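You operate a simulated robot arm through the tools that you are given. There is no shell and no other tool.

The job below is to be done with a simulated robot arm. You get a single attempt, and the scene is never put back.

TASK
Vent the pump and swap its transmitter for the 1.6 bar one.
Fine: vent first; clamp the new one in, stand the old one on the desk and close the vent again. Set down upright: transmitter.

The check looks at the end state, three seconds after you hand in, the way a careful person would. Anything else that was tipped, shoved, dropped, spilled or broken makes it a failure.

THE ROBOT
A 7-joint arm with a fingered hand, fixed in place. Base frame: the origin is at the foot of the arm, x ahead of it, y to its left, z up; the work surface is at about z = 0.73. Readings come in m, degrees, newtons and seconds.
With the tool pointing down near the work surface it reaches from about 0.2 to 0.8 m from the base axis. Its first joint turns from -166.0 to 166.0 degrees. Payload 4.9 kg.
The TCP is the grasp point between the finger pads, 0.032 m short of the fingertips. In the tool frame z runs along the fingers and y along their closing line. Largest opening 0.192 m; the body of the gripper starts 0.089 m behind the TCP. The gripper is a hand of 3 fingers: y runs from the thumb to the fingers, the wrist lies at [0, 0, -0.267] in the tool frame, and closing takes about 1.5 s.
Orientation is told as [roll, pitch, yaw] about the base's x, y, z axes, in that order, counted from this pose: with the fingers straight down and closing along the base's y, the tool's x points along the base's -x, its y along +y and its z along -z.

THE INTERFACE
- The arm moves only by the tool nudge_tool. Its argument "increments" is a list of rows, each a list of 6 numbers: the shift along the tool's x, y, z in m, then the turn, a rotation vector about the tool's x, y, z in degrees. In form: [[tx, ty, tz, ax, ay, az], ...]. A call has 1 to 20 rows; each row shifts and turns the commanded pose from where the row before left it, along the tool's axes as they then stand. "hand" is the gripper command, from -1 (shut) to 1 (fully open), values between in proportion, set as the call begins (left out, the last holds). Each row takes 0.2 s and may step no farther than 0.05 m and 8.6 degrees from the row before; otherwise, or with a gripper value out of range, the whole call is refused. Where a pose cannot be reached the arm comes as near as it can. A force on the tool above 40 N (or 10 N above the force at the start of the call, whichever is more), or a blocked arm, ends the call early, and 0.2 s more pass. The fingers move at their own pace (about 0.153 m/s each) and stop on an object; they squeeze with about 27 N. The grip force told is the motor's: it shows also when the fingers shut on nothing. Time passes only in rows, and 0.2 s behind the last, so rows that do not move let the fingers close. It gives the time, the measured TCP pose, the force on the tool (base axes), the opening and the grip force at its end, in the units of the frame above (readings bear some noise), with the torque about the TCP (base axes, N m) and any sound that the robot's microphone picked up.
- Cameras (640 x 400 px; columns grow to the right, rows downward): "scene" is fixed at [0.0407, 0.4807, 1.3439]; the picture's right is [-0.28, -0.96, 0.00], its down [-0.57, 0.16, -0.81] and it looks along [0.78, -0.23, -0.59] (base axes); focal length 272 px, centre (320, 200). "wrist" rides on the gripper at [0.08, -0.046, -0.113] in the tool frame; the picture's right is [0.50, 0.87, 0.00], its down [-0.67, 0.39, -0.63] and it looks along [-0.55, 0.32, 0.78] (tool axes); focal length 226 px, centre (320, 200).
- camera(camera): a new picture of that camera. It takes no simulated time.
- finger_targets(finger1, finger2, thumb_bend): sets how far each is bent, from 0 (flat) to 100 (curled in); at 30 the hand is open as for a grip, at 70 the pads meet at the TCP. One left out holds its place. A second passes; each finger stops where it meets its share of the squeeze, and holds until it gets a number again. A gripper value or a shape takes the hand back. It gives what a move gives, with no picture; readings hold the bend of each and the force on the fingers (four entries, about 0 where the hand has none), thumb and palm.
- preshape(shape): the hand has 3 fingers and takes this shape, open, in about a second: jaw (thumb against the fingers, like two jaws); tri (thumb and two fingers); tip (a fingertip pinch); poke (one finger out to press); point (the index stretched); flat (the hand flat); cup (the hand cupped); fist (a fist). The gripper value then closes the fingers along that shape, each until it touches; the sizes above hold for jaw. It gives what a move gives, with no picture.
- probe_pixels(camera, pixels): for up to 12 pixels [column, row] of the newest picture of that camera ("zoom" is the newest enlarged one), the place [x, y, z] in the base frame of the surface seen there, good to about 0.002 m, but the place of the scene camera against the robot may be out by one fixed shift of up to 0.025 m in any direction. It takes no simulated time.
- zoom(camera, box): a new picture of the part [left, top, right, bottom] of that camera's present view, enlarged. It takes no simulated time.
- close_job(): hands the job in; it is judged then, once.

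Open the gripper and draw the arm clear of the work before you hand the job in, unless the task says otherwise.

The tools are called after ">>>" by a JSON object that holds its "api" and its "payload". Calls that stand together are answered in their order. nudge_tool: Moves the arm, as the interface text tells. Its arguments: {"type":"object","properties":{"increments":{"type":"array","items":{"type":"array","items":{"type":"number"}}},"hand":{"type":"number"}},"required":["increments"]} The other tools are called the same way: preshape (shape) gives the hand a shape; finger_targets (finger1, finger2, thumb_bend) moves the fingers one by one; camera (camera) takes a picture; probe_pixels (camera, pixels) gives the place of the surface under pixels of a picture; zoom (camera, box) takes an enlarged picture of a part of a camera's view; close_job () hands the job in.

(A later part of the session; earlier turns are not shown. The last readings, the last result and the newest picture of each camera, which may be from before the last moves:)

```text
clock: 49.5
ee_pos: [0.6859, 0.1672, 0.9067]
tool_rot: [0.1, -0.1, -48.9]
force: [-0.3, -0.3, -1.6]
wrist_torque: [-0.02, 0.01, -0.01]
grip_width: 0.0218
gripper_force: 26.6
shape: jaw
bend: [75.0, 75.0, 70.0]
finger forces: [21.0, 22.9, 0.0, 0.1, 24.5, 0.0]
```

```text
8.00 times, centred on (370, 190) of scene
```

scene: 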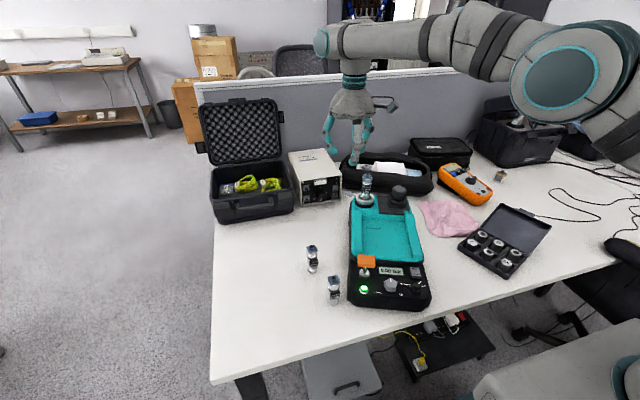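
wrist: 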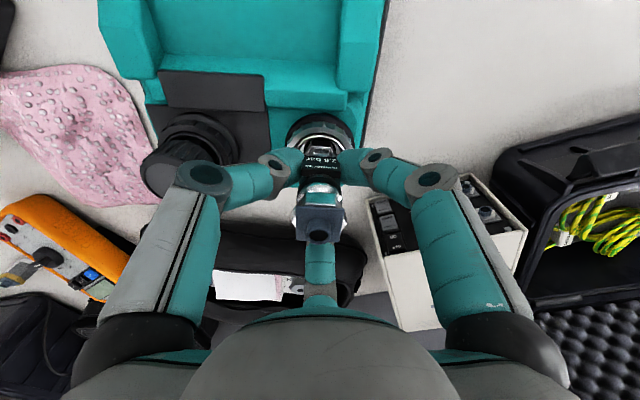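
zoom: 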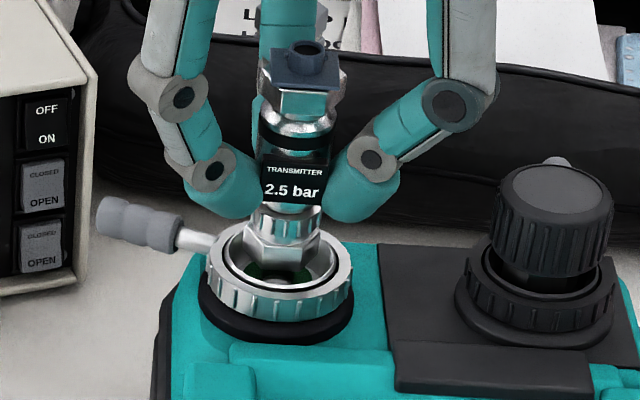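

It lifts freely (about 1.5 N). I raise it to TCP z≈1.0, turn the yaw to -19° and carry it toward [0.51,0.52].

>>> {"api": "nudge_tool", "payload": {"increments": [[0, 0, -0.03, 0, 0, 0], [0, 0, -0.035, 0, 0, 0], [0, 0, -0.03, 0, 0, 0], [0, 0, 0, 0, 0, -7.5], [0, 0, 0, 0, 0, -7.5], [0, 0, 0, 0, 0, -7.5], [0, 0, 0, 0, 0, -7.5], [0.02787, 0.02763, 0, 0, 0, 0], [0.02787, 0.02763, 0, 0, 0, 0], [0.02787, 0.02763, 0, 0, 0, 0], [0.02787, 0.02763, 0, 0, 0, 0], [0.02787, 0.02763, 0, 0, 0, 0], [0.02787, 0.02763, 0, 0, 0, 0], [0.02787, 0.02763, 0, 0, 0, 0], [0.02787, 0.02763, 0, 0, 0, 0], [0.02787, 0.02763, 0, 0, 0, 0], [0.02787, 0.02763, 0, 0, 0, 0], [0, 0, 0, 0, 0, 0]]}}

>>> {"api": "camera", "payload": {"camera": "scene"}}

>>> {"api": "camera", "payload": {"camera": "wrist"}}

```text
clock: 53.3
ee_pos: [0.5102, 0.5176, 1.0006]
tool_rot: [-0.1, -0.1, -19.0]
force: [-0.4, -0.3, -2.2]
wrist_torque: [0.01, -0.05, -0.02]
grip_width: 0.0214
gripper_force: 27.0
shape: jaw
bend: [75.0, 75.0, 70.0]
finger forces: [22.1, 22.8, 0.1, 0.0, 24.9, 0.1]
```

```text
taken
```

scene: 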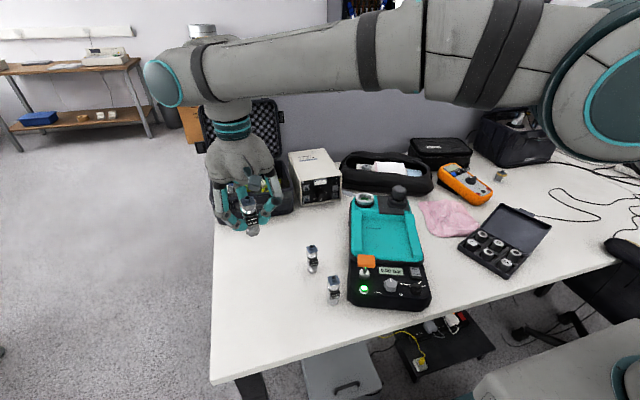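

```text
taken
```

wrist: 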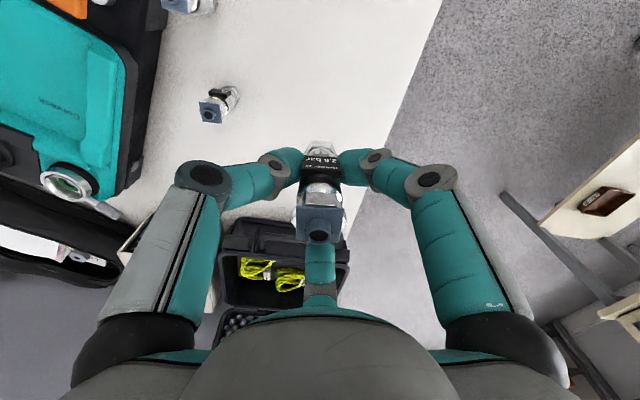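

The old transmitter hangs in the hand over the free desk spot. I zoom to check it hangs vertical and probe its lowest hex.

>>> {"api": "zoom", "payload": {"camera": "scene", "box": [205, 170, 295, 250]}}

>>> {"api": "probe_pixels", "payload": {"camera": "zoom", "pixels": [[340, 300], [340, 318], [350, 290], [325, 180]]}}

>>> {"api": "probe_pixels", "payload": {"camera": "wrist", "pixels": [[318, 150], [318, 145], [320, 160]]}}

```text
5.00 times, centred on (250, 210) of scene
```

zoom: 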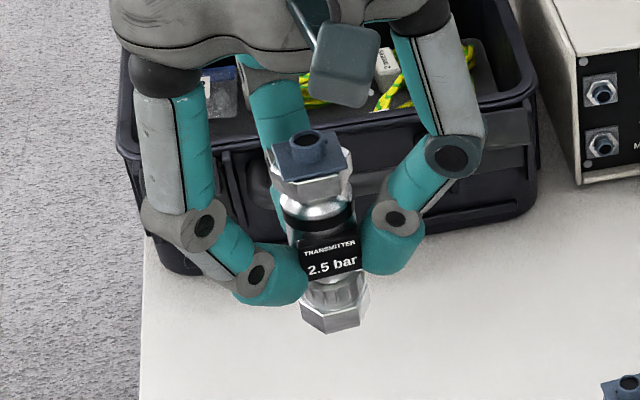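

```text
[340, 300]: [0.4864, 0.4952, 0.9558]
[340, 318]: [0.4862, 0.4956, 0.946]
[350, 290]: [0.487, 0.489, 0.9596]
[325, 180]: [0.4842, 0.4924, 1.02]
```

```text
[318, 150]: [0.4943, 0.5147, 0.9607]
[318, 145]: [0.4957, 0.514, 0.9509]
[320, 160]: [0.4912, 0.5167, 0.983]
```

Its bottom is ~0.065 m under the TCP, vertical. I lower to TCP z≈0.805 (about 1 cm above the desk).

>>> {"api": "nudge_tool", "payload": {"increments": [[0, 0, 0.04, 0, 0, 0], [0, 0, 0.05, 0, 0, 0], [0, 0, 0.05, 0, 0, 0], [0, 0, 0.04, 0, 0, 0], [0, 0, 0.015, 0, 0, 0], [0, 0, 0, 0, 0, 0]]}}

>>> {"api": "zoom", "payload": {"camera": "scene", "box": [220, 220, 320, 310]}}

```text
clock: 54.7
ee_pos: [0.5113, 0.5175, 0.8071]
tool_rot: [0.2, -0.1, -19.0]
force: [0.7, -0.4, -1.5]
wrist_torque: [0.02, -0.01, -0.01]
grip_width: 0.0215
gripper_force: 27.1
shape: jaw
bend: [75.0, 75.0, 70.0]
finger forces: [22.2, 22.8, 0.0, 0.0, 24.9, 0.1]
```

```text
4.44 times, centred on (270, 265) of scene
```

zoom: 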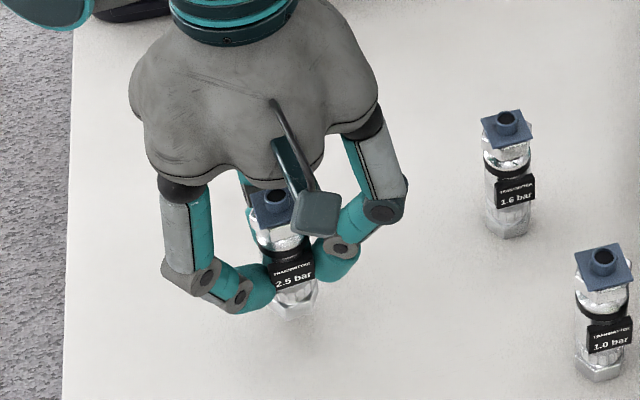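

Close to the desk now. I step down 2 mm at a time and watch the vertical force for contact.

>>> {"api": "nudge_tool", "payload": {"increments": [[0, 0, 0.002, 0, 0, 0], [0, 0, 0.002, 0, 0, 0], [0, 0, 0.002, 0, 0, 0]]}}

>>> {"api": "nudge_tool", "payload": {"increments": [[0, 0, 0.002, 0, 0, 0]]}}

>>> {"api": "nudge_tool", "payload": {"increments": [[0, 0, 0.0015, 0, 0, 0]]}}

```text
clock: 55.5
ee_pos: [0.5114, 0.5181, 0.799]
tool_rot: [0.1, 0.0, -19.0]
force: [0.3, 0.5, -1.6]
wrist_torque: [-0.03, 0.02, -0.01]
grip_width: 0.0215
gripper_force: 26.9
shape: jaw
bend: [75.0, 75.0, 70.0]
finger forces: [22.3, 22.8, 0.0, 0.1, 24.9, 0.0]
```

```text
clock: 55.9
ee_pos: [0.5111, 0.5173, 0.7985]
tool_rot: [0.0, -0.1, -19.0]
force: [-0.4, -0.3, -2.2]
wrist_torque: [0.0, 0.0, 0.02]
grip_width: 0.0216
gripper_force: 27.3
shape: jaw
bend: [75.0, 75.0, 70.0]
finger forces: [22.1, 22.8, 0.0, 0.0, 24.9, 0.0]
```

```text
clock: 56.3
ee_pos: [0.5107, 0.5178, 0.7966]
tool_rot: [-0.1, -0.2, -19.0]
force: [-0.8, -0.2, -2.0]
wrist_torque: [0.02, -0.02, -0.04]
grip_width: 0.0214
gripper_force: 27.8
shape: jaw
bend: [75.0, 75.0, 70.0]
finger forces: [22.1, 22.8, 0.0, 0.0, 24.8, 0.1]
```

No contact yet (force still about -2 N, just the weight). I go on in 1.5 mm steps.

>>> {"api": "nudge_tool", "payload": {"increments": [[0, 0, 0.0015, 0, 0, 0]]}}

>>> {"api": "nudge_tool", "payload": {"increments": [[0, 0, 0.0015, 0, 0, 0]]}}

>>> {"api": "zoom", "payload": {"camera": "scene", "box": [250, 260, 300, 300]}}

```text
clock: 56.7
ee_pos: [0.5103, 0.5179, 0.7953]
tool_rot: [-0.1, -0.2, -19.0]
force: [0.0, -0.4, -2.0]
wrist_torque: [0.01, 0.0, 0.01]
grip_width: 0.0214
gripper_force: 26.8
shape: jaw
bend: [75.0, 75.0, 70.0]
finger forces: [22.2, 22.8, 0.0, 0.0, 24.9, 0.0]
```

```text
clock: 57.1
ee_pos: [0.5097, 0.5167, 0.7935]
tool_rot: [0.0, -0.1, -18.9]
force: [-0.2, 0.4, -1.8]
wrist_torque: [-0.01, 0.0, 0.02]
grip_width: 0.0218
gripper_force: 27.0
shape: jaw
bend: [75.0, 75.0, 70.0]
finger forces: [22.2, 22.8, 0.0, 0.0, 24.9, 0.0]
```

```text
10.00 times, centred on (275, 280) of scene
```

zoom: 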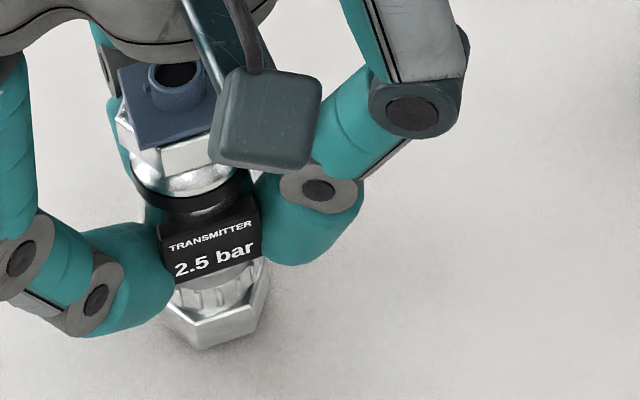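

Nearly touching by eye, still no contact force. I continue with 1 mm steps.

>>> {"api": "nudge_tool", "payload": {"increments": [[0, 0, 0.001, 0, 0, 0]]}}

>>> {"api": "nudge_tool", "payload": {"increments": [[0, 0, 0.001, 0, 0, 0]]}}

>>> {"api": "nudge_tool", "payload": {"increments": [[0, 0, 0.001, 0, 0, 0]]}}

```text
clock: 57.5
ee_pos: [0.5109, 0.5166, 0.793]
tool_rot: [0.0, -0.1, -18.9]
force: [0.2, 0.4, -2.1]
wrist_torque: [-0.03, 0.03, 0.02]
grip_width: 0.0214
gripper_force: 27.5
shape: jaw
bend: [75.0, 75.0, 70.0]
finger forces: [22.2, 22.9, 0.0, 0.0, 24.9, 0.0]
```

```text
clock: 57.9
ee_pos: [0.5115, 0.5171, 0.7906]
tool_rot: [0.0, -0.1, -19.1]
force: [-0.4, 0.6, -2.2]
wrist_torque: [0.05, -0.02, 0.0]
grip_width: 0.0214
gripper_force: 27.4
shape: jaw
bend: [75.0, 75.0, 70.0]
finger forces: [22.3, 22.8, 0.1, 0.0, 24.9, 0.0]
```

```text
clock: 58.3
ee_pos: [0.5108, 0.5179, 0.7909]
tool_rot: [0.0, -0.1, -19.0]
force: [0.3, -0.7, -2.3]
wrist_torque: [0.0, 0.0, 0.03]
grip_width: 0.0216
gripper_force: 27.4
shape: jaw
bend: [75.0, 75.0, 70.0]
finger forces: [22.2, 22.8, 0.0, 0.0, 24.9, 0.0]
```

Still only weight. I look again and probe the hex's lower edge against the desk next to it.

>>> {"api": "zoom", "payload": {"camera": "scene", "box": [255, 275, 295, 305]}}

>>> {"api": "probe_pixels", "payload": {"camera": "zoom", "pixels": [[250, 190], [250, 205], [250, 215], [250, 225], [250, 235], [250, 250], [250, 270], [250, 290]]}}

```text
13.33 times, centred on (275, 290) of scene
```

zoom: 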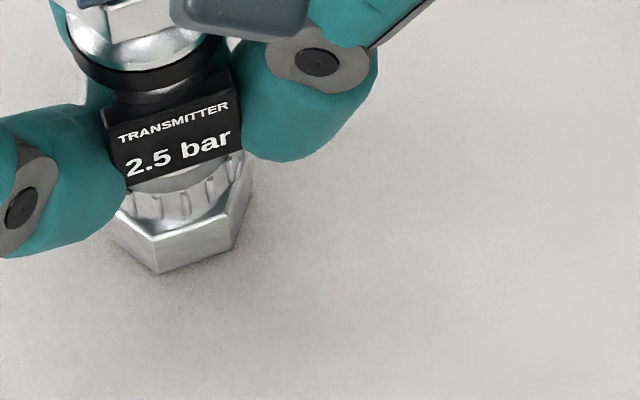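

```text
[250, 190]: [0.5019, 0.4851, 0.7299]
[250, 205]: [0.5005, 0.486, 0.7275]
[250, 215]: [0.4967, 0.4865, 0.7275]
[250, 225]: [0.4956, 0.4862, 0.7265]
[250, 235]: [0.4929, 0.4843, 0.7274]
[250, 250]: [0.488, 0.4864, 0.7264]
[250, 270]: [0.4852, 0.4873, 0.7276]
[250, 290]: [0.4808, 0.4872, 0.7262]
```

>>> {"api": "probe_pixels", "payload": {"camera": "zoom", "pixels": [[160, 268], [162, 260], [200, 252], [225, 245], [130, 250], [158, 274], [158, 280]]}}

>>> {"api": "nudge_tool", "payload": {"increments": [[0, 0, 0.001, 0, 0, 0]]}}

>>> {"api": "nudge_tool", "payload": {"increments": [[0, 0, 0.001, 0, 0, 0]]}}

```text
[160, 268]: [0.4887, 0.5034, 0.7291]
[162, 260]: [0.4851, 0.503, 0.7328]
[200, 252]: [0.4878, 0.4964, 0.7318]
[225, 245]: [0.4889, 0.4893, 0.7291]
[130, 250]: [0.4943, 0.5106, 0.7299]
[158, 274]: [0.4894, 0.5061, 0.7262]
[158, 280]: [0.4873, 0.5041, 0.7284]
```

```text
clock: 58.7
ee_pos: [0.5112, 0.517, 0.7907]
tool_rot: [0.1, 0.0, -19.0]
force: [-0.3, -0.2, -1.5]
wrist_torque: [0.0, 0.02, 0.02]
grip_width: 0.0213
gripper_force: 27.3
shape: jaw
bend: [75.0, 75.0, 70.0]
finger forces: [22.5, 22.9, 0.1, 0.0, 24.9, 0.0]
```

```text
clock: 59.1
ee_pos: [0.5121, 0.518, 0.7905]
tool_rot: [0.1, -0.2, -19.0]
force: [-0.6, -0.5, 3.6]
wrist_torque: [-0.06, 0.04, 0.01]
grip_width: 0.0215
gripper_force: 26.5
shape: jaw
bend: [75.0, 75.0, 70.0]
finger forces: [23.2, 23.4, 0.1, 0.0, 26.4, 0.1]
```

Contact: +3.6 N, it stands on the desk. I open the fingers and then rise straight up.

>>> {"api": "nudge_tool", "payload": {"increments": [[0, 0, 0, 0, 0, 0], [0, 0, 0, 0, 0, 0], [0, 0, 0, 0, 0, 0], [0, 0, 0, 0, 0, 0], [0, 0, 0, 0, 0, 0]], "hand": 0.0}}

>>> {"api": "zoom", "payload": {"camera": "scene", "box": [220, 220, 320, 310]}}

>>> {"api": "zoom", "payload": {"camera": "wrist", "box": [240, 100, 400, 260]}}

```text
clock: 60.3
ee_pos: [0.5118, 0.5175, 0.789]
tool_rot: [0.0, -0.1, -19.0]
force: [0.6, -0.1, 0.0]
wrist_torque: [0.01, 0.0, -0.01]
grip_width: 0.0957
gripper_force: 0.1
shape: jaw
bend: [37.0, 37.0, 70.0]
finger forces: [0.1, 0.1, 0.0, 0.0, 0.0, 0.0]
```

```text
4.44 times, centred on (270, 265) of scene
```

zoom: 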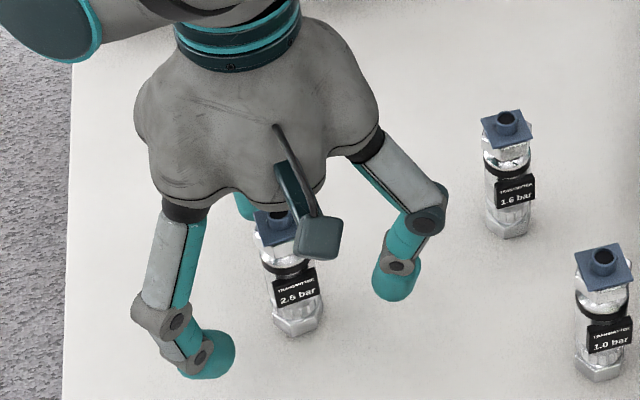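

```text
2.50 times, centred on (320, 180) of wrist
```

zoom: 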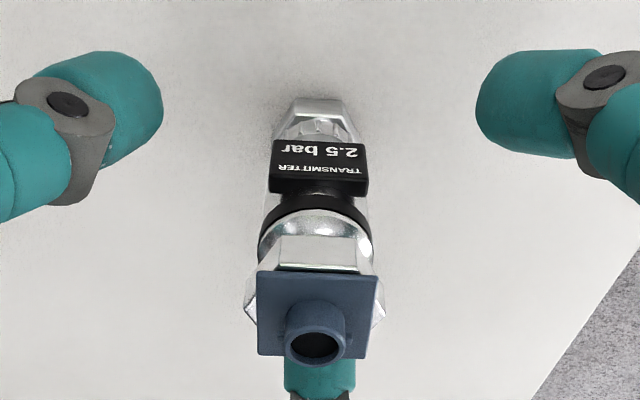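

The old transmitter stands upright and free. I rise 0.15 m straight up and move over the 1.6 bar transmitter at about [0.54,0.373].

>>> {"api": "nudge_tool", "payload": {"increments": [[0, 0, -0.02, 0, 0, 0], [0, 0, -0.04, 0, 0, 0], [0, 0, -0.045, 0, 0, 0], [0, 0, -0.045, 0, 0, 0], [-0.0184, -0.0319, 0, 0, 0, 0], [-0.0184, -0.0319, 0, 0, 0, 0], [-0.0184, -0.0319, 0, 0, 0, 0], [-0.0184, -0.0319, 0, 0, 0, 0], [0, 0, 0, 0, 0, 0]]}}

>>> {"api": "camera", "payload": {"camera": "wrist"}}

>>> {"api": "camera", "payload": {"camera": "scene"}}

```text
clock: 62.3
ee_pos: [0.5397, 0.3758, 0.94]
tool_rot: [0.0, 0.0, -18.9]
force: [-1.3, 0.8, 0.3]
wrist_torque: [-0.02, -0.03, 0.03]
grip_width: 0.0956
gripper_force: 0.1
shape: jaw
bend: [37.0, 37.0, 70.0]
finger forces: [0.0, 0.1, 0.1, 0.0, 0.1, 0.0]
```

```text
taken
```

wrist: 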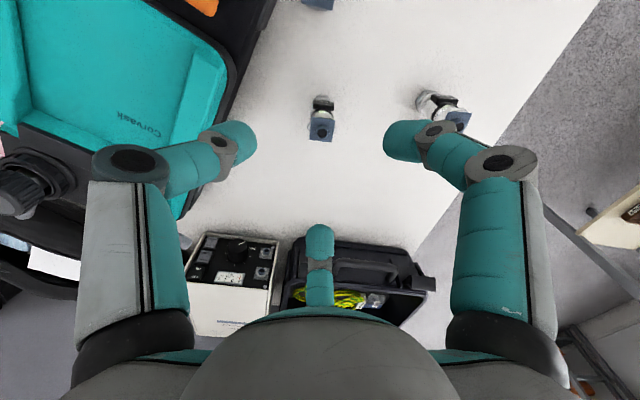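

```text
taken
```

scene: 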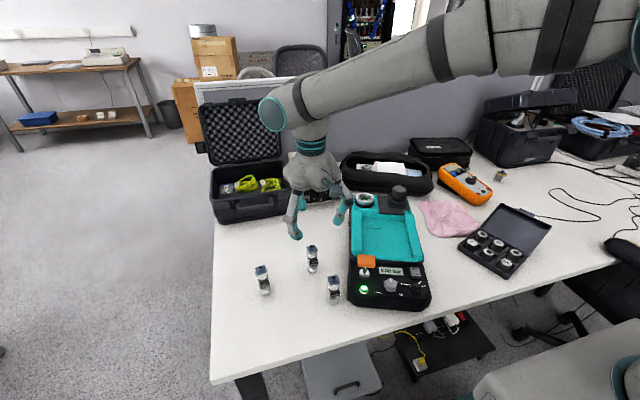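

The 1.6 bar unit shows at wrist [321,125]. I zoom on it to get its axis and label direction.

>>> {"api": "zoom", "payload": {"camera": "wrist", "box": [285, 85, 357, 157]}}

>>> {"api": "probe_pixels", "payload": {"camera": "zoom", "pixels": [[318, 230], [290, 255], [345, 255], [318, 250], [285, 205], [350, 205], [320, 100], [320, 120]]}}

```text
5.56 times, centred on (321, 121) of wrist
```

zoom: 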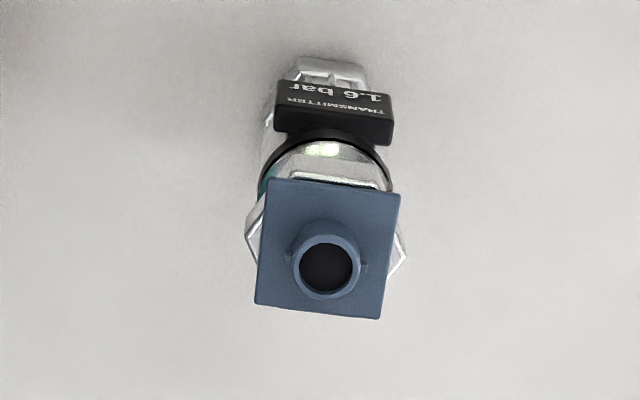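

```text
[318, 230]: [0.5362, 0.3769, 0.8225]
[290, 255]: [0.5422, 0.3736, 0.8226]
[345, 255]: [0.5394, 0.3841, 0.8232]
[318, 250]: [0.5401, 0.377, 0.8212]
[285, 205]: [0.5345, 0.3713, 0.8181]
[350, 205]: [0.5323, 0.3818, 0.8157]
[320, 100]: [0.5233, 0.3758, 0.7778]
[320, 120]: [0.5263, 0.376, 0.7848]
```

Stub at wrist [322,132] vs expected [320,130]; label at ≈184°. I check the pump's left edge clearance, then correct by ~3 mm, turn to yaw -27° and lower to z≈0.84.

>>> {"api": "probe_pixels", "payload": {"camera": "wrist", "pixels": [[262, 30], [252, 60], [240, 90], [228, 118], [200, 180], [205, 195], [222, 60], [320, 3]]}}

>>> {"api": "nudge_tool", "payload": {"increments": [[-0.0007, 0.003, 0, 0, 0, 0], [0, 0, 0, 0, 0, 8], [0, 0, 0.033, 0, 0, 0], [0, 0, 0.033, 0, 0, 0], [0, 0, 0.033, 0, 0, 0], [0, 0, 0, 0, 0, 0]], "hand": -0.15}}

>>> {"api": "camera", "payload": {"camera": "wrist"}}

>>> {"api": "zoom", "payload": {"camera": "wrist", "box": [260, 140, 380, 260]}}

>>> {"api": "zoom", "payload": {"camera": "scene", "box": [250, 190, 370, 310]}}

```text
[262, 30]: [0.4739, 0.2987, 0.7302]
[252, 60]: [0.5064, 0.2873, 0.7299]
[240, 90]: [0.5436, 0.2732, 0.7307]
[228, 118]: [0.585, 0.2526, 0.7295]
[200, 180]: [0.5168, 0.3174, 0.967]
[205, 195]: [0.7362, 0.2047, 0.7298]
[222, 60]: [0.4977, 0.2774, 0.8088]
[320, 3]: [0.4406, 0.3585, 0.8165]
```

```text
clock: 63.7
ee_pos: [0.5428, 0.3776, 0.8394]
tool_rot: [0.0, -0.2, -27.0]
force: [0.7, -0.1, 0.1]
wrist_torque: [0.02, 0.01, 0.02]
grip_width: 0.0817
gripper_force: 0.1
shape: jaw
bend: [40.0, 40.0, 70.0]
finger forces: [0.0, 0.1, 0.0, 0.0, 0.0, 0.0]
```

```text
taken
```

wrist: 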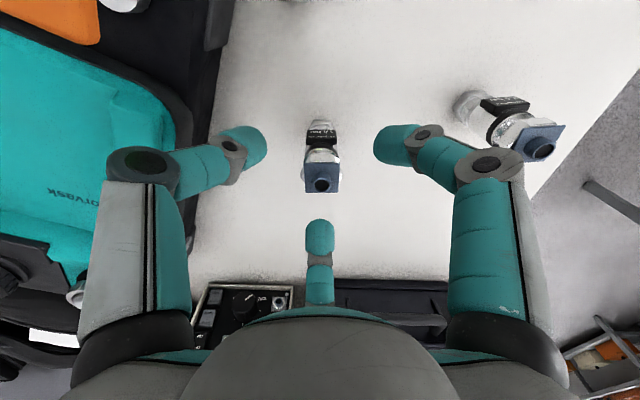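

```text
3.33 times, centred on (320, 200) of wrist
```

zoom: 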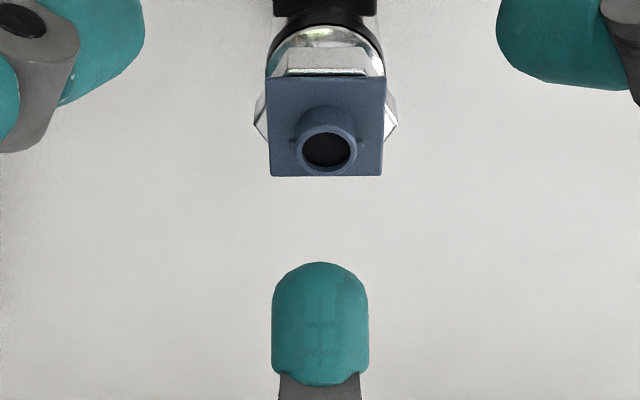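

```text
3.33 times, centred on (310, 250) of scene
```

zoom: 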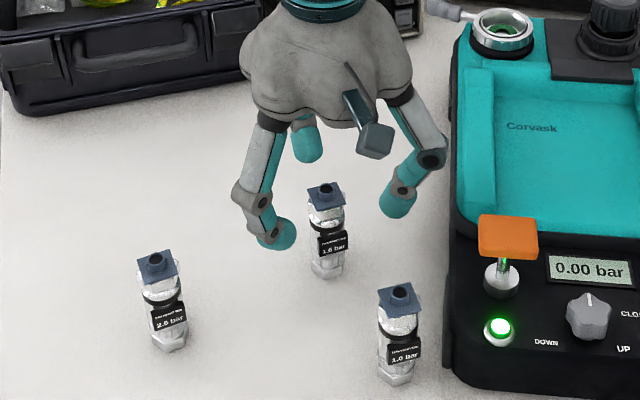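

The plate is now square in the picture and the stub sits within 1.5 mm of the axis. I probe the thumb's outer knuckle at wrist [140,165] to be sure it clears the pump's left edge when I go down.

>>> {"api": "probe_pixels", "payload": {"camera": "wrist", "pixels": [[140, 165], [115, 160], [165, 175], [230, 145], [240, 150], [150, 190], [195, 60], [205, 120], [190, 160]]}}

```text
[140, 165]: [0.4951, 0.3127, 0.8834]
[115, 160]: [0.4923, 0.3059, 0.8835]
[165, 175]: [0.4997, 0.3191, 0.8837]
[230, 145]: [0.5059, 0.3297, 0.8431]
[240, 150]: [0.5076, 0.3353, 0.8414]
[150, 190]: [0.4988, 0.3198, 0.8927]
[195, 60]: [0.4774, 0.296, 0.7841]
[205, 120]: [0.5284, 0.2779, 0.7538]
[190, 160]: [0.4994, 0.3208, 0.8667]
```

The thumb's knuckle is at y≈0.306–0.319 and will end at z≈0.835, above and beside the pump edge (y≈0.29, z≈0.81). I descend to TCP z≈0.791 and close.

>>> {"api": "nudge_tool", "payload": {"increments": [[0.0006, 0.0011, 0.016, 0, 0, 0], [0, 0, 0.016, 0, 0, 0], [0, 0, 0.0165, 0, 0, 0], [0, 0, 0, 0, 0, 0]]}}

>>> {"api": "nudge_tool", "payload": {"increments": [[0, 0, 0, 0, 0, 0], [0, 0, 0, 0, 0, 0], [0, 0, 0, 0, 0, 0], [0, 0, 0, 0, 0, 0], [0, 0, 0, 0, 0, 0]], "hand": -0.9}}

>>> {"api": "zoom", "payload": {"camera": "scene", "box": [270, 210, 350, 290]}}

>>> {"api": "zoom", "payload": {"camera": "wrist", "box": [240, 120, 400, 280]}}

```text
clock: 64.7
ee_pos: [0.5402, 0.3783, 0.791]
tool_rot: [0.1, -0.1, -27.0]
force: [-0.4, -0.8, 0.1]
wrist_torque: [-0.01, 0.0, -0.01]
grip_width: 0.0818
gripper_force: 0.0
shape: jaw
bend: [40.0, 40.0, 70.0]
finger forces: [0.1, 0.0, 0.0, 0.0, 0.0, 0.0]
```

```text
clock: 65.9
ee_pos: [0.5412, 0.3782, 0.7908]
tool_rot: [0.1, -0.1, -27.0]
force: [-0.2, 0.1, -0.1]
wrist_torque: [0.01, -0.01, 0.0]
grip_width: 0.0227
gripper_force: 27.2
shape: jaw
bend: [75.0, 75.0, 70.0]
finger forces: [21.2, 22.5, 0.1, 0.0, 21.0, 0.0]
```

```text
5.00 times, centred on (310, 250) of scene
```

zoom: 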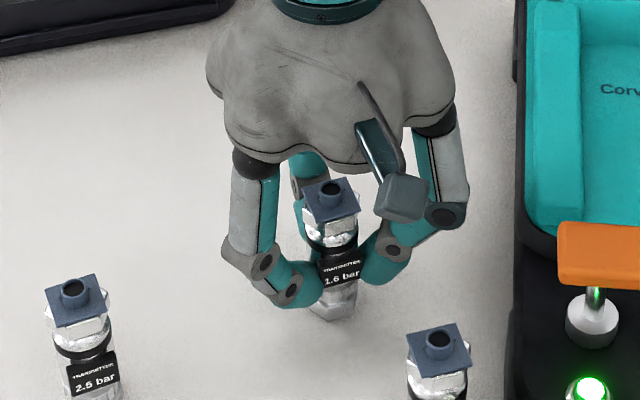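

```text
2.50 times, centred on (320, 200) of wrist
```

zoom: 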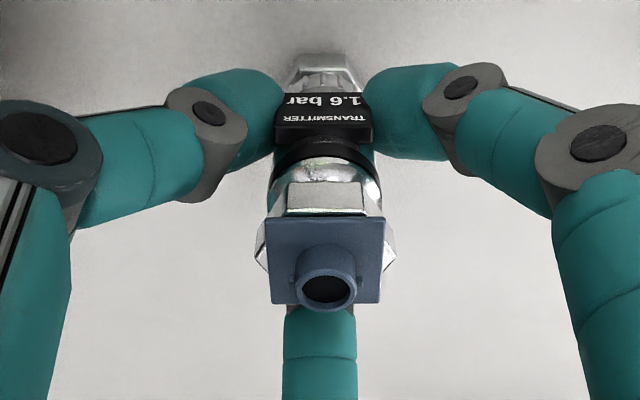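

Good balanced grip (21–22 N each) with the label in the gap. I lift it, turn to yaw -49° and carry it above the port.

>>> {"api": "nudge_tool", "payload": {"increments": [[0, 0, -0.02, 0, 0, 0], [0, 0, -0.045, 0, 0, 0], [0, 0, -0.05, 0, 0, 0], [0, 0, -0.05, 0, 0, 0], [0, 0, -0.045, 0, 0, 0], [0, 0, 0, 0, 0, 7.33], [0, 0, 0, 0, 0, 7.33], [0, 0, 0, 0, 0, 7.34], [-0.04213, -0.00507, 0, 0, 0, 0], [-0.04213, -0.00507, 0, 0, 0, 0], [-0.04213, -0.00507, 0, 0, 0, 0], [-0.04213, -0.00507, 0, 0, 0, 0], [-0.04213, -0.00507, 0, 0, 0, 0], [-0.04213, -0.00507, 0, 0, 0, 0], [0, 0, 0, 0, 0, 0], [0, 0, 0, 0, 0, 0]]}}

>>> {"api": "camera", "payload": {"camera": "wrist"}}

>>> {"api": "zoom", "payload": {"camera": "scene", "box": [330, 120, 430, 220]}}

```text
clock: 69.3
ee_pos: [0.6816, 0.1665, 1.0001]
tool_rot: [0.2, -0.1, -48.9]
force: [-0.1, 0.3, -2.0]
wrist_torque: [-0.01, -0.01, 0.0]
grip_width: 0.0226
gripper_force: 27.3
shape: jaw
bend: [75.0, 75.0, 70.0]
finger forces: [21.8, 22.0, 0.1, 0.0, 21.6, 0.1]
```

```text
taken
```

wrist: 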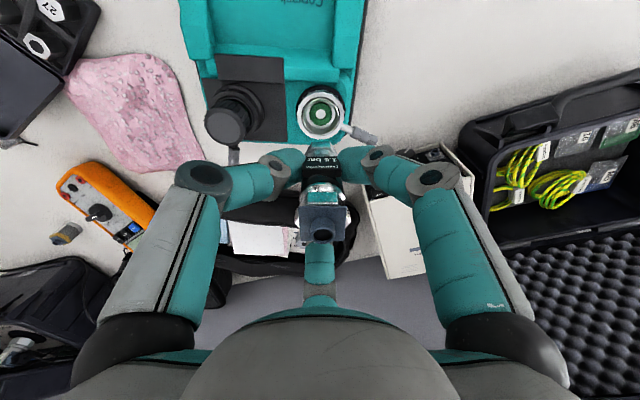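

```text
4.00 times, centred on (380, 170) of scene
```

zoom: 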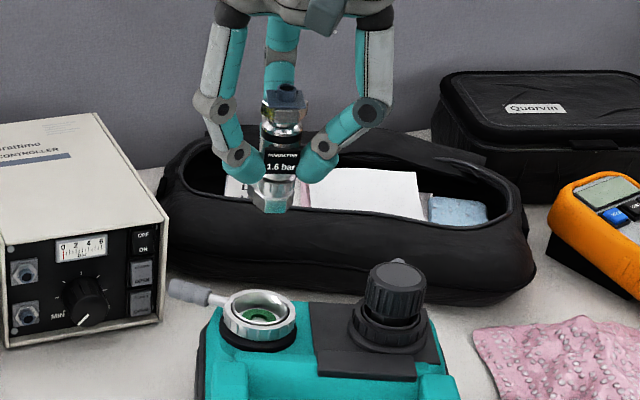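

The empty port with its green O-ring is visible at wrist [320,113]. I zoom to measure its centre against the TCP axis.

>>> {"api": "zoom", "payload": {"camera": "wrist", "box": [285, 75, 355, 145]}}

>>> {"api": "probe_pixels", "payload": {"camera": "zoom", "pixels": [[190, 180], [320, 90], [440, 200], [210, 260], [420, 270], [320, 165], [320, 200], [260, 110], [400, 120], [240, 250], [400, 260]]}}

```text
5.71 times, centred on (320, 110) of wrist
```

zoom: 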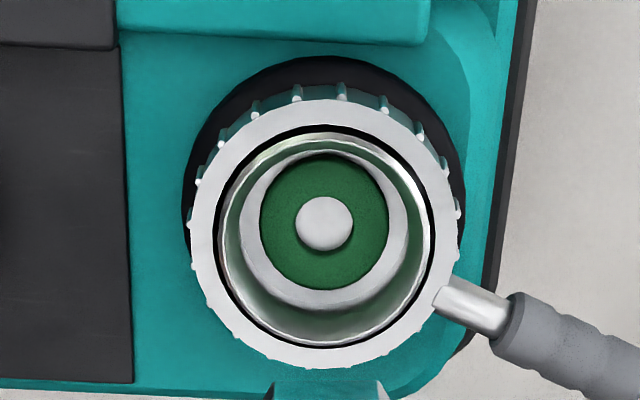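

```text
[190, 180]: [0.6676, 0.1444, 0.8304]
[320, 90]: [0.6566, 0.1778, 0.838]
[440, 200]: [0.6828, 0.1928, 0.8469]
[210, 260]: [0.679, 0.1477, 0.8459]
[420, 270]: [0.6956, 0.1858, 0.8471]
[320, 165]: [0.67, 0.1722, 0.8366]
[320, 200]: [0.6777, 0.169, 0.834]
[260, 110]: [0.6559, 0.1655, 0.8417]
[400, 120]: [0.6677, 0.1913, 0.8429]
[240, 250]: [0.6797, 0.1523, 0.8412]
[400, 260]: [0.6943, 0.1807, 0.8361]
```

Ring and O-ring centre are ~1 mm from the TCP axis. I check that the gripped transmitter itself is on the axis (stub expected at about [320,239]).

>>> {"api": "zoom", "payload": {"camera": "wrist", "box": [280, 140, 360, 260]}}

>>> {"api": "nudge_tool", "payload": {"increments": [[0.00145, 0.0003, 0, 0, 0, 0], [0, 0, 0.045, 0, 0, 0], [0, 0, 0.035, 0, 0, 0], [0, 0, 0, 0, 0, 0]]}}

>>> {"api": "zoom", "payload": {"camera": "scene", "box": [340, 155, 400, 215]}}

>>> {"api": "zoom", "payload": {"camera": "wrist", "box": [270, 90, 370, 190]}}

```text
3.33 times, centred on (320, 200) of wrist
```

zoom: 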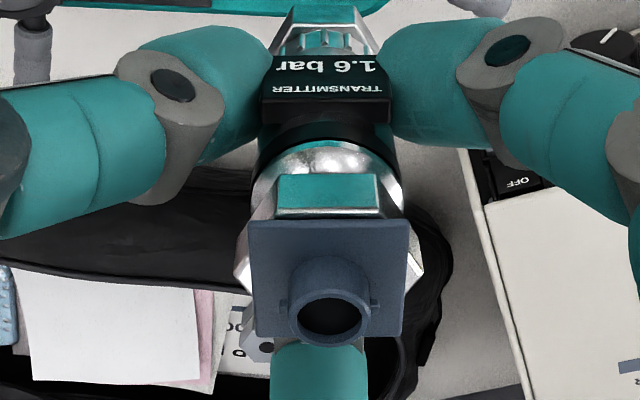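

```text
clock: 70.3
ee_pos: [0.6847, 0.1654, 0.9194]
tool_rot: [0.1, 0.0, -49.0]
force: [-0.1, -0.3, -2.5]
wrist_torque: [0.0, 0.0, -0.01]
grip_width: 0.0224
gripper_force: 27.1
shape: jaw
bend: [75.0, 75.0, 70.0]
finger forces: [22.0, 22.0, 0.1, 0.1, 21.6, 0.0]
```

```text
6.67 times, centred on (370, 185) of scene
```

zoom: 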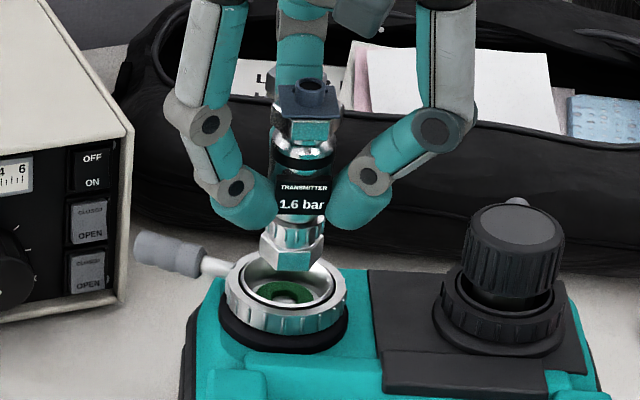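

```text
4.00 times, centred on (320, 140) of wrist
```

zoom: 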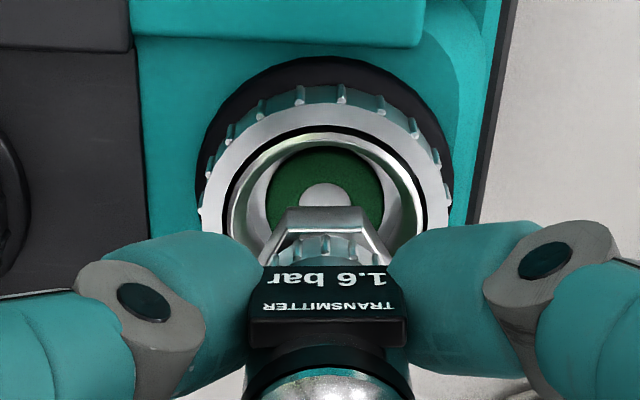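

The hex bottom is within ~1.5 mm of the port axis (bore is much wider). I correct 1.5 mm and lower 12 mm, then look again.

>>> {"api": "nudge_tool", "payload": {"increments": [[0.0013, -0.0008, 0, 0, 0, 0], [0, 0, 0.006, 0, 0, 0], [0, 0, 0.006, 0, 0, 0], [0, 0, 0, 0, 0, 0]]}}

>>> {"api": "zoom", "payload": {"camera": "scene", "box": [350, 175, 390, 215]}}

>>> {"api": "zoom", "payload": {"camera": "wrist", "box": [280, 100, 360, 180]}}

```text
clock: 71.3
ee_pos: [0.6801, 0.1672, 0.9102]
tool_rot: [0.2, -0.2, -49.1]
force: [0.7, 0.2, -1.6]
wrist_torque: [0.0, -0.03, -0.01]
grip_width: 0.0225
gripper_force: 27.3
shape: jaw
bend: [75.0, 75.0, 70.0]
finger forces: [22.1, 21.9, 0.0, 0.0, 21.6, 0.0]
```

```text
10.00 times, centred on (370, 195) of scene
```

zoom: 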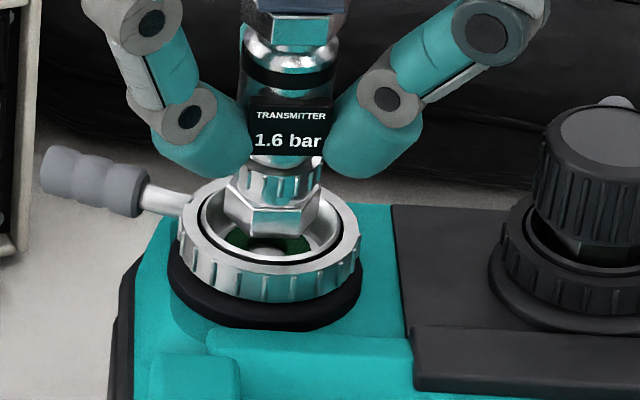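

```text
5.00 times, centred on (320, 140) of wrist
```

zoom: 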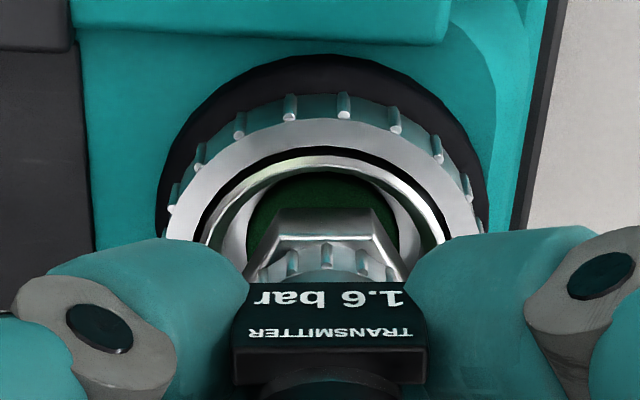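

Hex and ring look concentric in both views (x≈272/270 in the scene zoom). I lower on in 2 mm steps.

>>> {"api": "nudge_tool", "payload": {"increments": [[0, 0, 0.002, 0, 0, 0], [0, 0, 0.002, 0, 0, 0], [0, 0, 0.002, 0, 0, 0]]}}

>>> {"api": "nudge_tool", "payload": {"increments": [[0, 0, 0.0015, 0, 0, 0]]}}

>>> {"api": "nudge_tool", "payload": {"increments": [[0, 0, 0.001, 0, 0, 0]]}}

```text
clock: 72.1
ee_pos: [0.6816, 0.168, 0.9039]
tool_rot: [0.1, -0.1, -49.0]
force: [0.4, -0.5, -1.6]
wrist_torque: [0.01, 0.02, -0.02]
grip_width: 0.0225
gripper_force: 27.0
shape: jaw
bend: [75.0, 75.0, 70.0]
finger forces: [22.2, 21.9, 0.0, 0.0, 21.6, 0.0]
```

```text
clock: 72.5
ee_pos: [0.6817, 0.1674, 0.9028]
tool_rot: [0.1, -0.1, -48.9]
force: [0.6, -0.2, -1.8]
wrist_torque: [-0.06, 0.01, -0.02]
grip_width: 0.0224
gripper_force: 26.6
shape: jaw
bend: [75.0, 75.0, 70.0]
finger forces: [22.0, 21.9, 0.0, 0.0, 21.6, 0.1]
```

```text
clock: 72.9
ee_pos: [0.6813, 0.1669, 0.9023]
tool_rot: [0.0, -0.1, -49.0]
force: [0.0, 0.5, -0.9]
wrist_torque: [0.01, -0.01, 0.0]
grip_width: 0.0226
gripper_force: 27.2
shape: jaw
bend: [75.0, 75.0, 70.0]
finger forces: [22.1, 21.9, 0.1, 0.0, 21.5, 0.1]
```

No contact yet at TCP z≈0.902 (seat expected near 0.897). I continue in 1 mm steps.

>>> {"api": "nudge_tool", "payload": {"increments": [[0, 0, 0.001, 0, 0, 0]]}}

>>> {"api": "nudge_tool", "payload": {"increments": [[0, 0, 0.001, 0, 0, 0]]}}

>>> {"api": "nudge_tool", "payload": {"increments": [[0, 0, 0.001, 0, 0, 0]]}}

>>> {"api": "nudge_tool", "payload": {"increments": [[0, 0, 0.001, 0, 0, 0]]}}

```text
clock: 73.3
ee_pos: [0.6811, 0.168, 0.9003]
tool_rot: [0.1, -0.1, -49.0]
force: [-1.0, -0.2, -2.0]
wrist_torque: [0.0, 0.02, 0.01]
grip_width: 0.0226
gripper_force: 26.3
shape: jaw
bend: [75.0, 75.0, 70.0]
finger forces: [22.1, 21.9, 0.1, 0.0, 21.7, 0.1]
```

```text
clock: 73.7
ee_pos: [0.6809, 0.1673, 0.899]
tool_rot: [0.1, 0.0, -48.9]
force: [-0.3, 0.5, -1.9]
wrist_torque: [-0.01, -0.02, 0.04]
grip_width: 0.0227
gripper_force: 27.0
shape: jaw
bend: [75.0, 75.0, 70.0]
finger forces: [22.1, 21.9, 0.0, 0.1, 21.6, 0.0]
```

```text
clock: 74.1
ee_pos: [0.6807, 0.1676, 0.8984]
tool_rot: [0.0, -0.1, -48.9]
force: [-0.1, 0.3, -1.9]
wrist_torque: [0.01, -0.01, 0.04]
grip_width: 0.0224
gripper_force: 27.1
shape: jaw
bend: [75.0, 75.0, 70.0]
finger forces: [22.1, 21.9, 0.1, 0.1, 21.6, 0.1]
```

```text
clock: 74.5
ee_pos: [0.6809, 0.1671, 0.8982]
tool_rot: [0.1, -0.2, -49.1]
force: [0.0, 0.5, -0.9]
wrist_torque: [0.0, -0.01, 0.03]
grip_width: 0.0226
gripper_force: 26.8
shape: jaw
bend: [75.0, 75.0, 70.0]
finger forces: [22.2, 21.9, 0.0, 0.1, 21.6, 0.0]
```

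Almost seated. I compare with the earlier identical scene zoom of the mounted 2.5 bar unit (stub was at [299,72], hex spanning about x 243–320).

>>> {"api": "zoom", "payload": {"camera": "scene", "box": [340, 165, 400, 215]}}

>>> {"api": "zoom", "payload": {"camera": "wrist", "box": [280, 100, 360, 180]}}

```text
8.00 times, centred on (370, 190) of scene
```

zoom: 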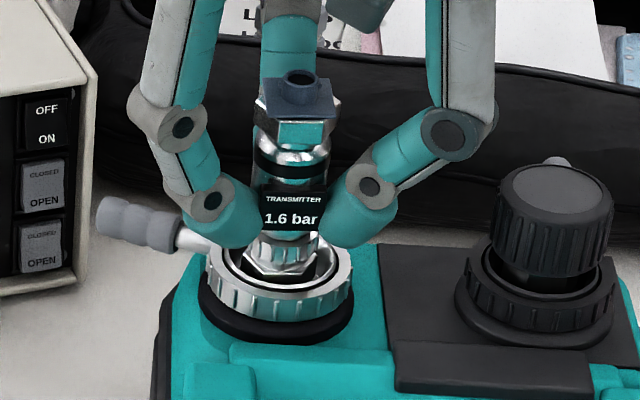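

```text
5.00 times, centred on (320, 140) of wrist
```

zoom: 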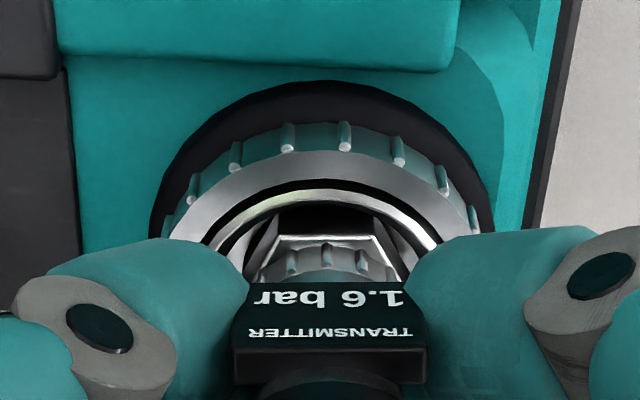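

The 1.6 bar unit appears ~4–5 zoom px lower than the 2.5 bar one did, i.e. ~2.7 mm toward -x, which agrees with the TCP readings (0.681 vs 0.6837). I raise 4 mm, shift +2.7 mm in x and lower back.

>>> {"api": "nudge_tool", "payload": {"increments": [[0, 0, -0.004, 0, 0, 0], [-0.00177, 0.00204, 0, 0, 0, 0], [0, 0, 0, 0, 0, 0], [0, 0, 0.002, 0, 0, 0], [0, 0, 0.002, 0, 0, 0]]}}

>>> {"api": "nudge_tool", "payload": {"increments": [[0, 0, 0.0005, 0, 0, 0]]}}

>>> {"api": "zoom", "payload": {"camera": "scene", "box": [340, 165, 400, 215]}}

```text
clock: 75.7
ee_pos: [0.6831, 0.1679, 0.8974]
tool_rot: [0.0, -0.1, -49.1]
force: [-0.8, 0.4, -1.3]
wrist_torque: [0.0, -0.01, 0.0]
grip_width: 0.0224
gripper_force: 27.0
shape: jaw
bend: [75.0, 75.0, 70.0]
finger forces: [22.2, 21.9, 0.1, 0.0, 21.7, 0.1]
```

```text
clock: 76.1
ee_pos: [0.6818, 0.1683, 0.8965]
tool_rot: [0.1, -0.2, -49.0]
force: [0.5, -0.1, -2.0]
wrist_torque: [-0.02, -0.01, -0.02]
grip_width: 0.0226
gripper_force: 27.1
shape: jaw
bend: [75.0, 75.0, 70.0]
finger forces: [22.1, 21.8, 0.0, 0.0, 21.6, 0.0]
```

```text
8.00 times, centred on (370, 190) of scene
```

zoom: 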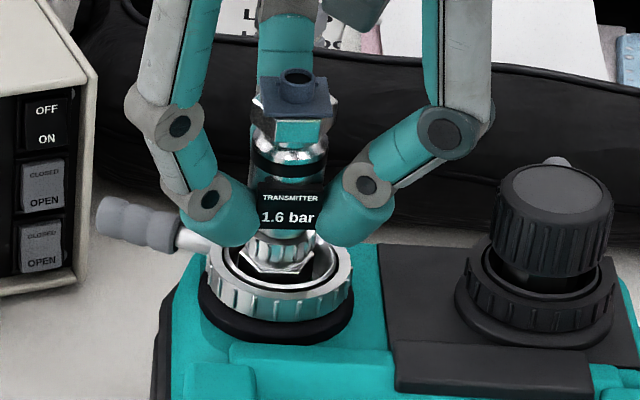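

Readings show no contact yet at 0.8965. I take the same zoom box as the very first clamp picture to compare the seating height and position.

>>> {"api": "zoom", "payload": {"camera": "scene", "box": [345, 165, 393, 210]}}

>>> {"api": "zoom", "payload": {"camera": "scene", "box": [355, 190, 385, 210]}}

```text
8.89 times, centred on (369, 188) of scene
```

zoom: 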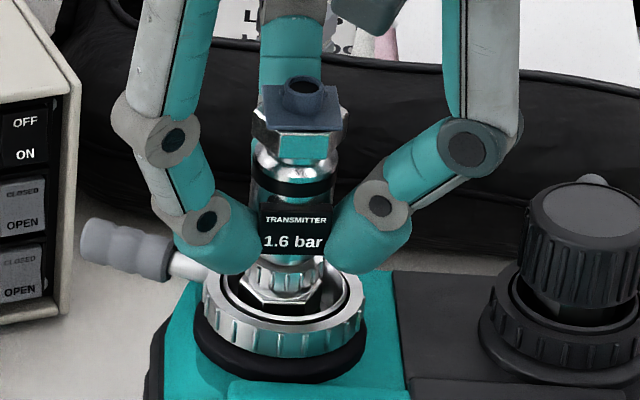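

```text
16.00 times, centred on (370, 200) of scene
```

zoom: 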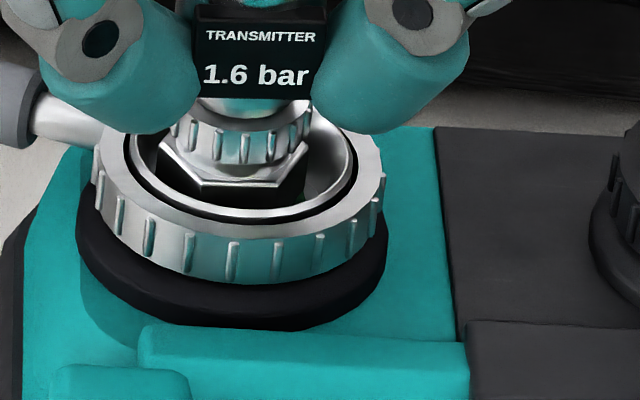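

The hex sits ~1 mm left (+y) of the ring's centre (232 vs 238 in the 16x zoom) and the unit leans slightly in the grip. I shift 1 mm back and lower until contact.

>>> {"api": "nudge_tool", "payload": {"increments": [[-0.0005, -0.0009, 0, 0, 0, 0], [0, 0, 0.001, 0, 0, 0]]}}

>>> {"api": "nudge_tool", "payload": {"increments": [[0, 0, 0.001, 0, 0, 0]]}}

>>> {"api": "nudge_tool", "payload": {"increments": [[0, 0, 0.001, 0, 0, 0]]}}

```text
clock: 76.7
ee_pos: [0.6834, 0.1663, 0.896]
tool_rot: [0.0, -0.1, -48.9]
force: [0.1, -0.4, 1.1]
wrist_torque: [0.01, 0.05, 0.03]
grip_width: 0.0224
gripper_force: 26.9
shape: jaw
bend: [75.0, 75.0, 70.0]
finger forces: [22.7, 22.0, 0.0, 0.0, 22.1, 0.0]
```

```text
clock: 77.1
ee_pos: [0.683, 0.167, 0.8957]
tool_rot: [0.2, -0.1, -49.0]
force: [-0.9, 0.1, 5.2]
wrist_torque: [0.04, 0.08, -0.01]
grip_width: 0.0228
gripper_force: 27.8
shape: jaw
bend: [75.0, 75.0, 70.0]
finger forces: [23.5, 22.9, 0.0, 0.0, 23.5, 0.0]
```

```text
clock: 77.5
ee_pos: [0.6829, 0.1683, 0.8961]
tool_rot: [0.2, 0.0, -49.0]
force: [-0.9, -1.8, 11.4]
wrist_torque: [0.0, 0.1, 0.0]
grip_width: 0.0229
gripper_force: 26.9
shape: jaw
bend: [75.0, 75.0, 70.0]
finger forces: [24.6, 23.7, 0.0, 0.0, 25.7, 0.1]
```

Seated: 11 N upward reaction. I open the fingers and check that it stands straight in the port.

>>> {"api": "nudge_tool", "payload": {"increments": [[0, 0, -0.0015, 0, 0, 0], [0, 0, 0, 0, 0, 0]]}}

>>> {"api": "nudge_tool", "payload": {"increments": [[0, 0, 0, 0, 0, 0], [0, 0, 0, 0, 0, 0], [0, 0, 0, 0, 0, 0], [0, 0, 0, 0, 0, 0], [0, 0, 0, 0, 0, 0]], "hand": -0.1}}

>>> {"api": "zoom", "payload": {"camera": "scene", "box": [345, 165, 393, 210]}}

>>> {"api": "zoom", "payload": {"camera": "wrist", "box": [260, 120, 380, 260]}}

```text
clock: 78.1
ee_pos: [0.6833, 0.1682, 0.8964]
tool_rot: [0.2, -0.1, -49.0]
force: [1.9, -0.7, 9.5]
wrist_torque: [-0.01, 0.02, 0.01]
grip_width: 0.023
gripper_force: 27.4
shape: jaw
bend: [75.0, 75.0, 70.0]
finger forces: [24.5, 24.3, 0.1, 0.0, 25.2, 0.0]
```

```text
clock: 79.3
ee_pos: [0.6829, 0.1663, 0.8949]
tool_rot: [0.2, -0.2, -48.9]
force: [-0.1, -0.1, -0.1]
wrist_torque: [0.01, -0.03, -0.01]
grip_width: 0.0858
gripper_force: 0.2
shape: jaw
bend: [39.0, 39.0, 70.0]
finger forces: [0.1, 0.1, 0.0, 0.0, 0.0, 0.0]
```

```text
8.89 times, centred on (369, 188) of scene
```

zoom: 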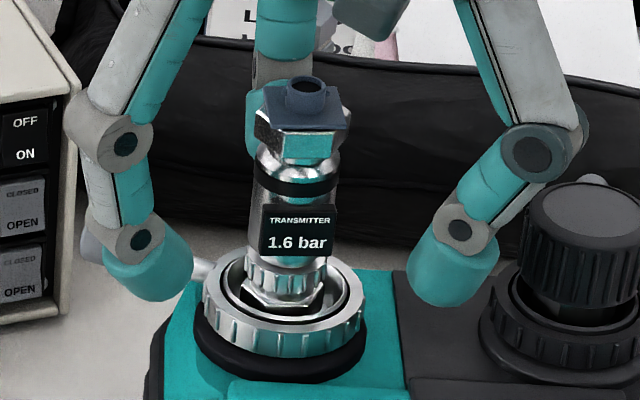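

```text
2.86 times, centred on (320, 190) of wrist
```

zoom: 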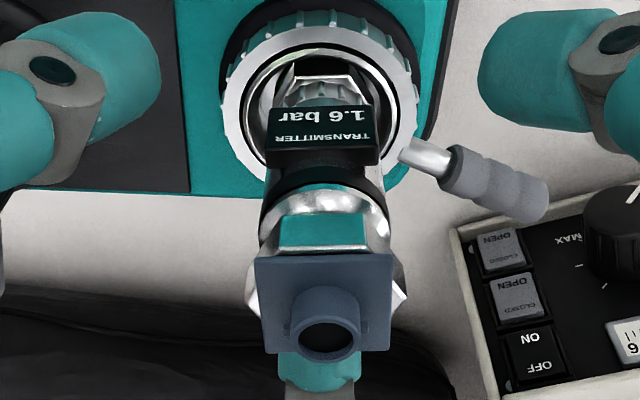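

It is released and stands, but it may lean slightly. I probe the plate's corners and body to estimate the tilt.

>>> {"api": "probe_pixels", "payload": {"camera": "zoom", "pixels": [[262, 268], [385, 262], [272, 342], [384, 342], [325, 265], [328, 285], [265, 305], [385, 300], [350, 345], [300, 345]]}}

>>> {"api": "zoom", "payload": {"camera": "wrist", "box": [285, 200, 360, 260]}}

```text
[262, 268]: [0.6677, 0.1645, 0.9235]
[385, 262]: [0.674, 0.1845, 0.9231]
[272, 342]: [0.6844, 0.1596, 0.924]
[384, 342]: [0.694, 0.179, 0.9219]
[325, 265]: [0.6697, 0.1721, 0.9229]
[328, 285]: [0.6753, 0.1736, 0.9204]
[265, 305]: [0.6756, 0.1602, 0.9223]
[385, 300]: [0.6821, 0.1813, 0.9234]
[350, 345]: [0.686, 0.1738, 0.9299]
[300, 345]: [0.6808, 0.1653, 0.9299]
```

```text
6.67 times, centred on (322, 230) of wrist
```

zoom: 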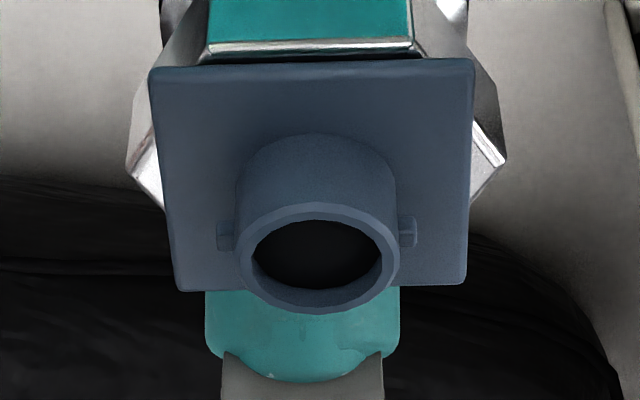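

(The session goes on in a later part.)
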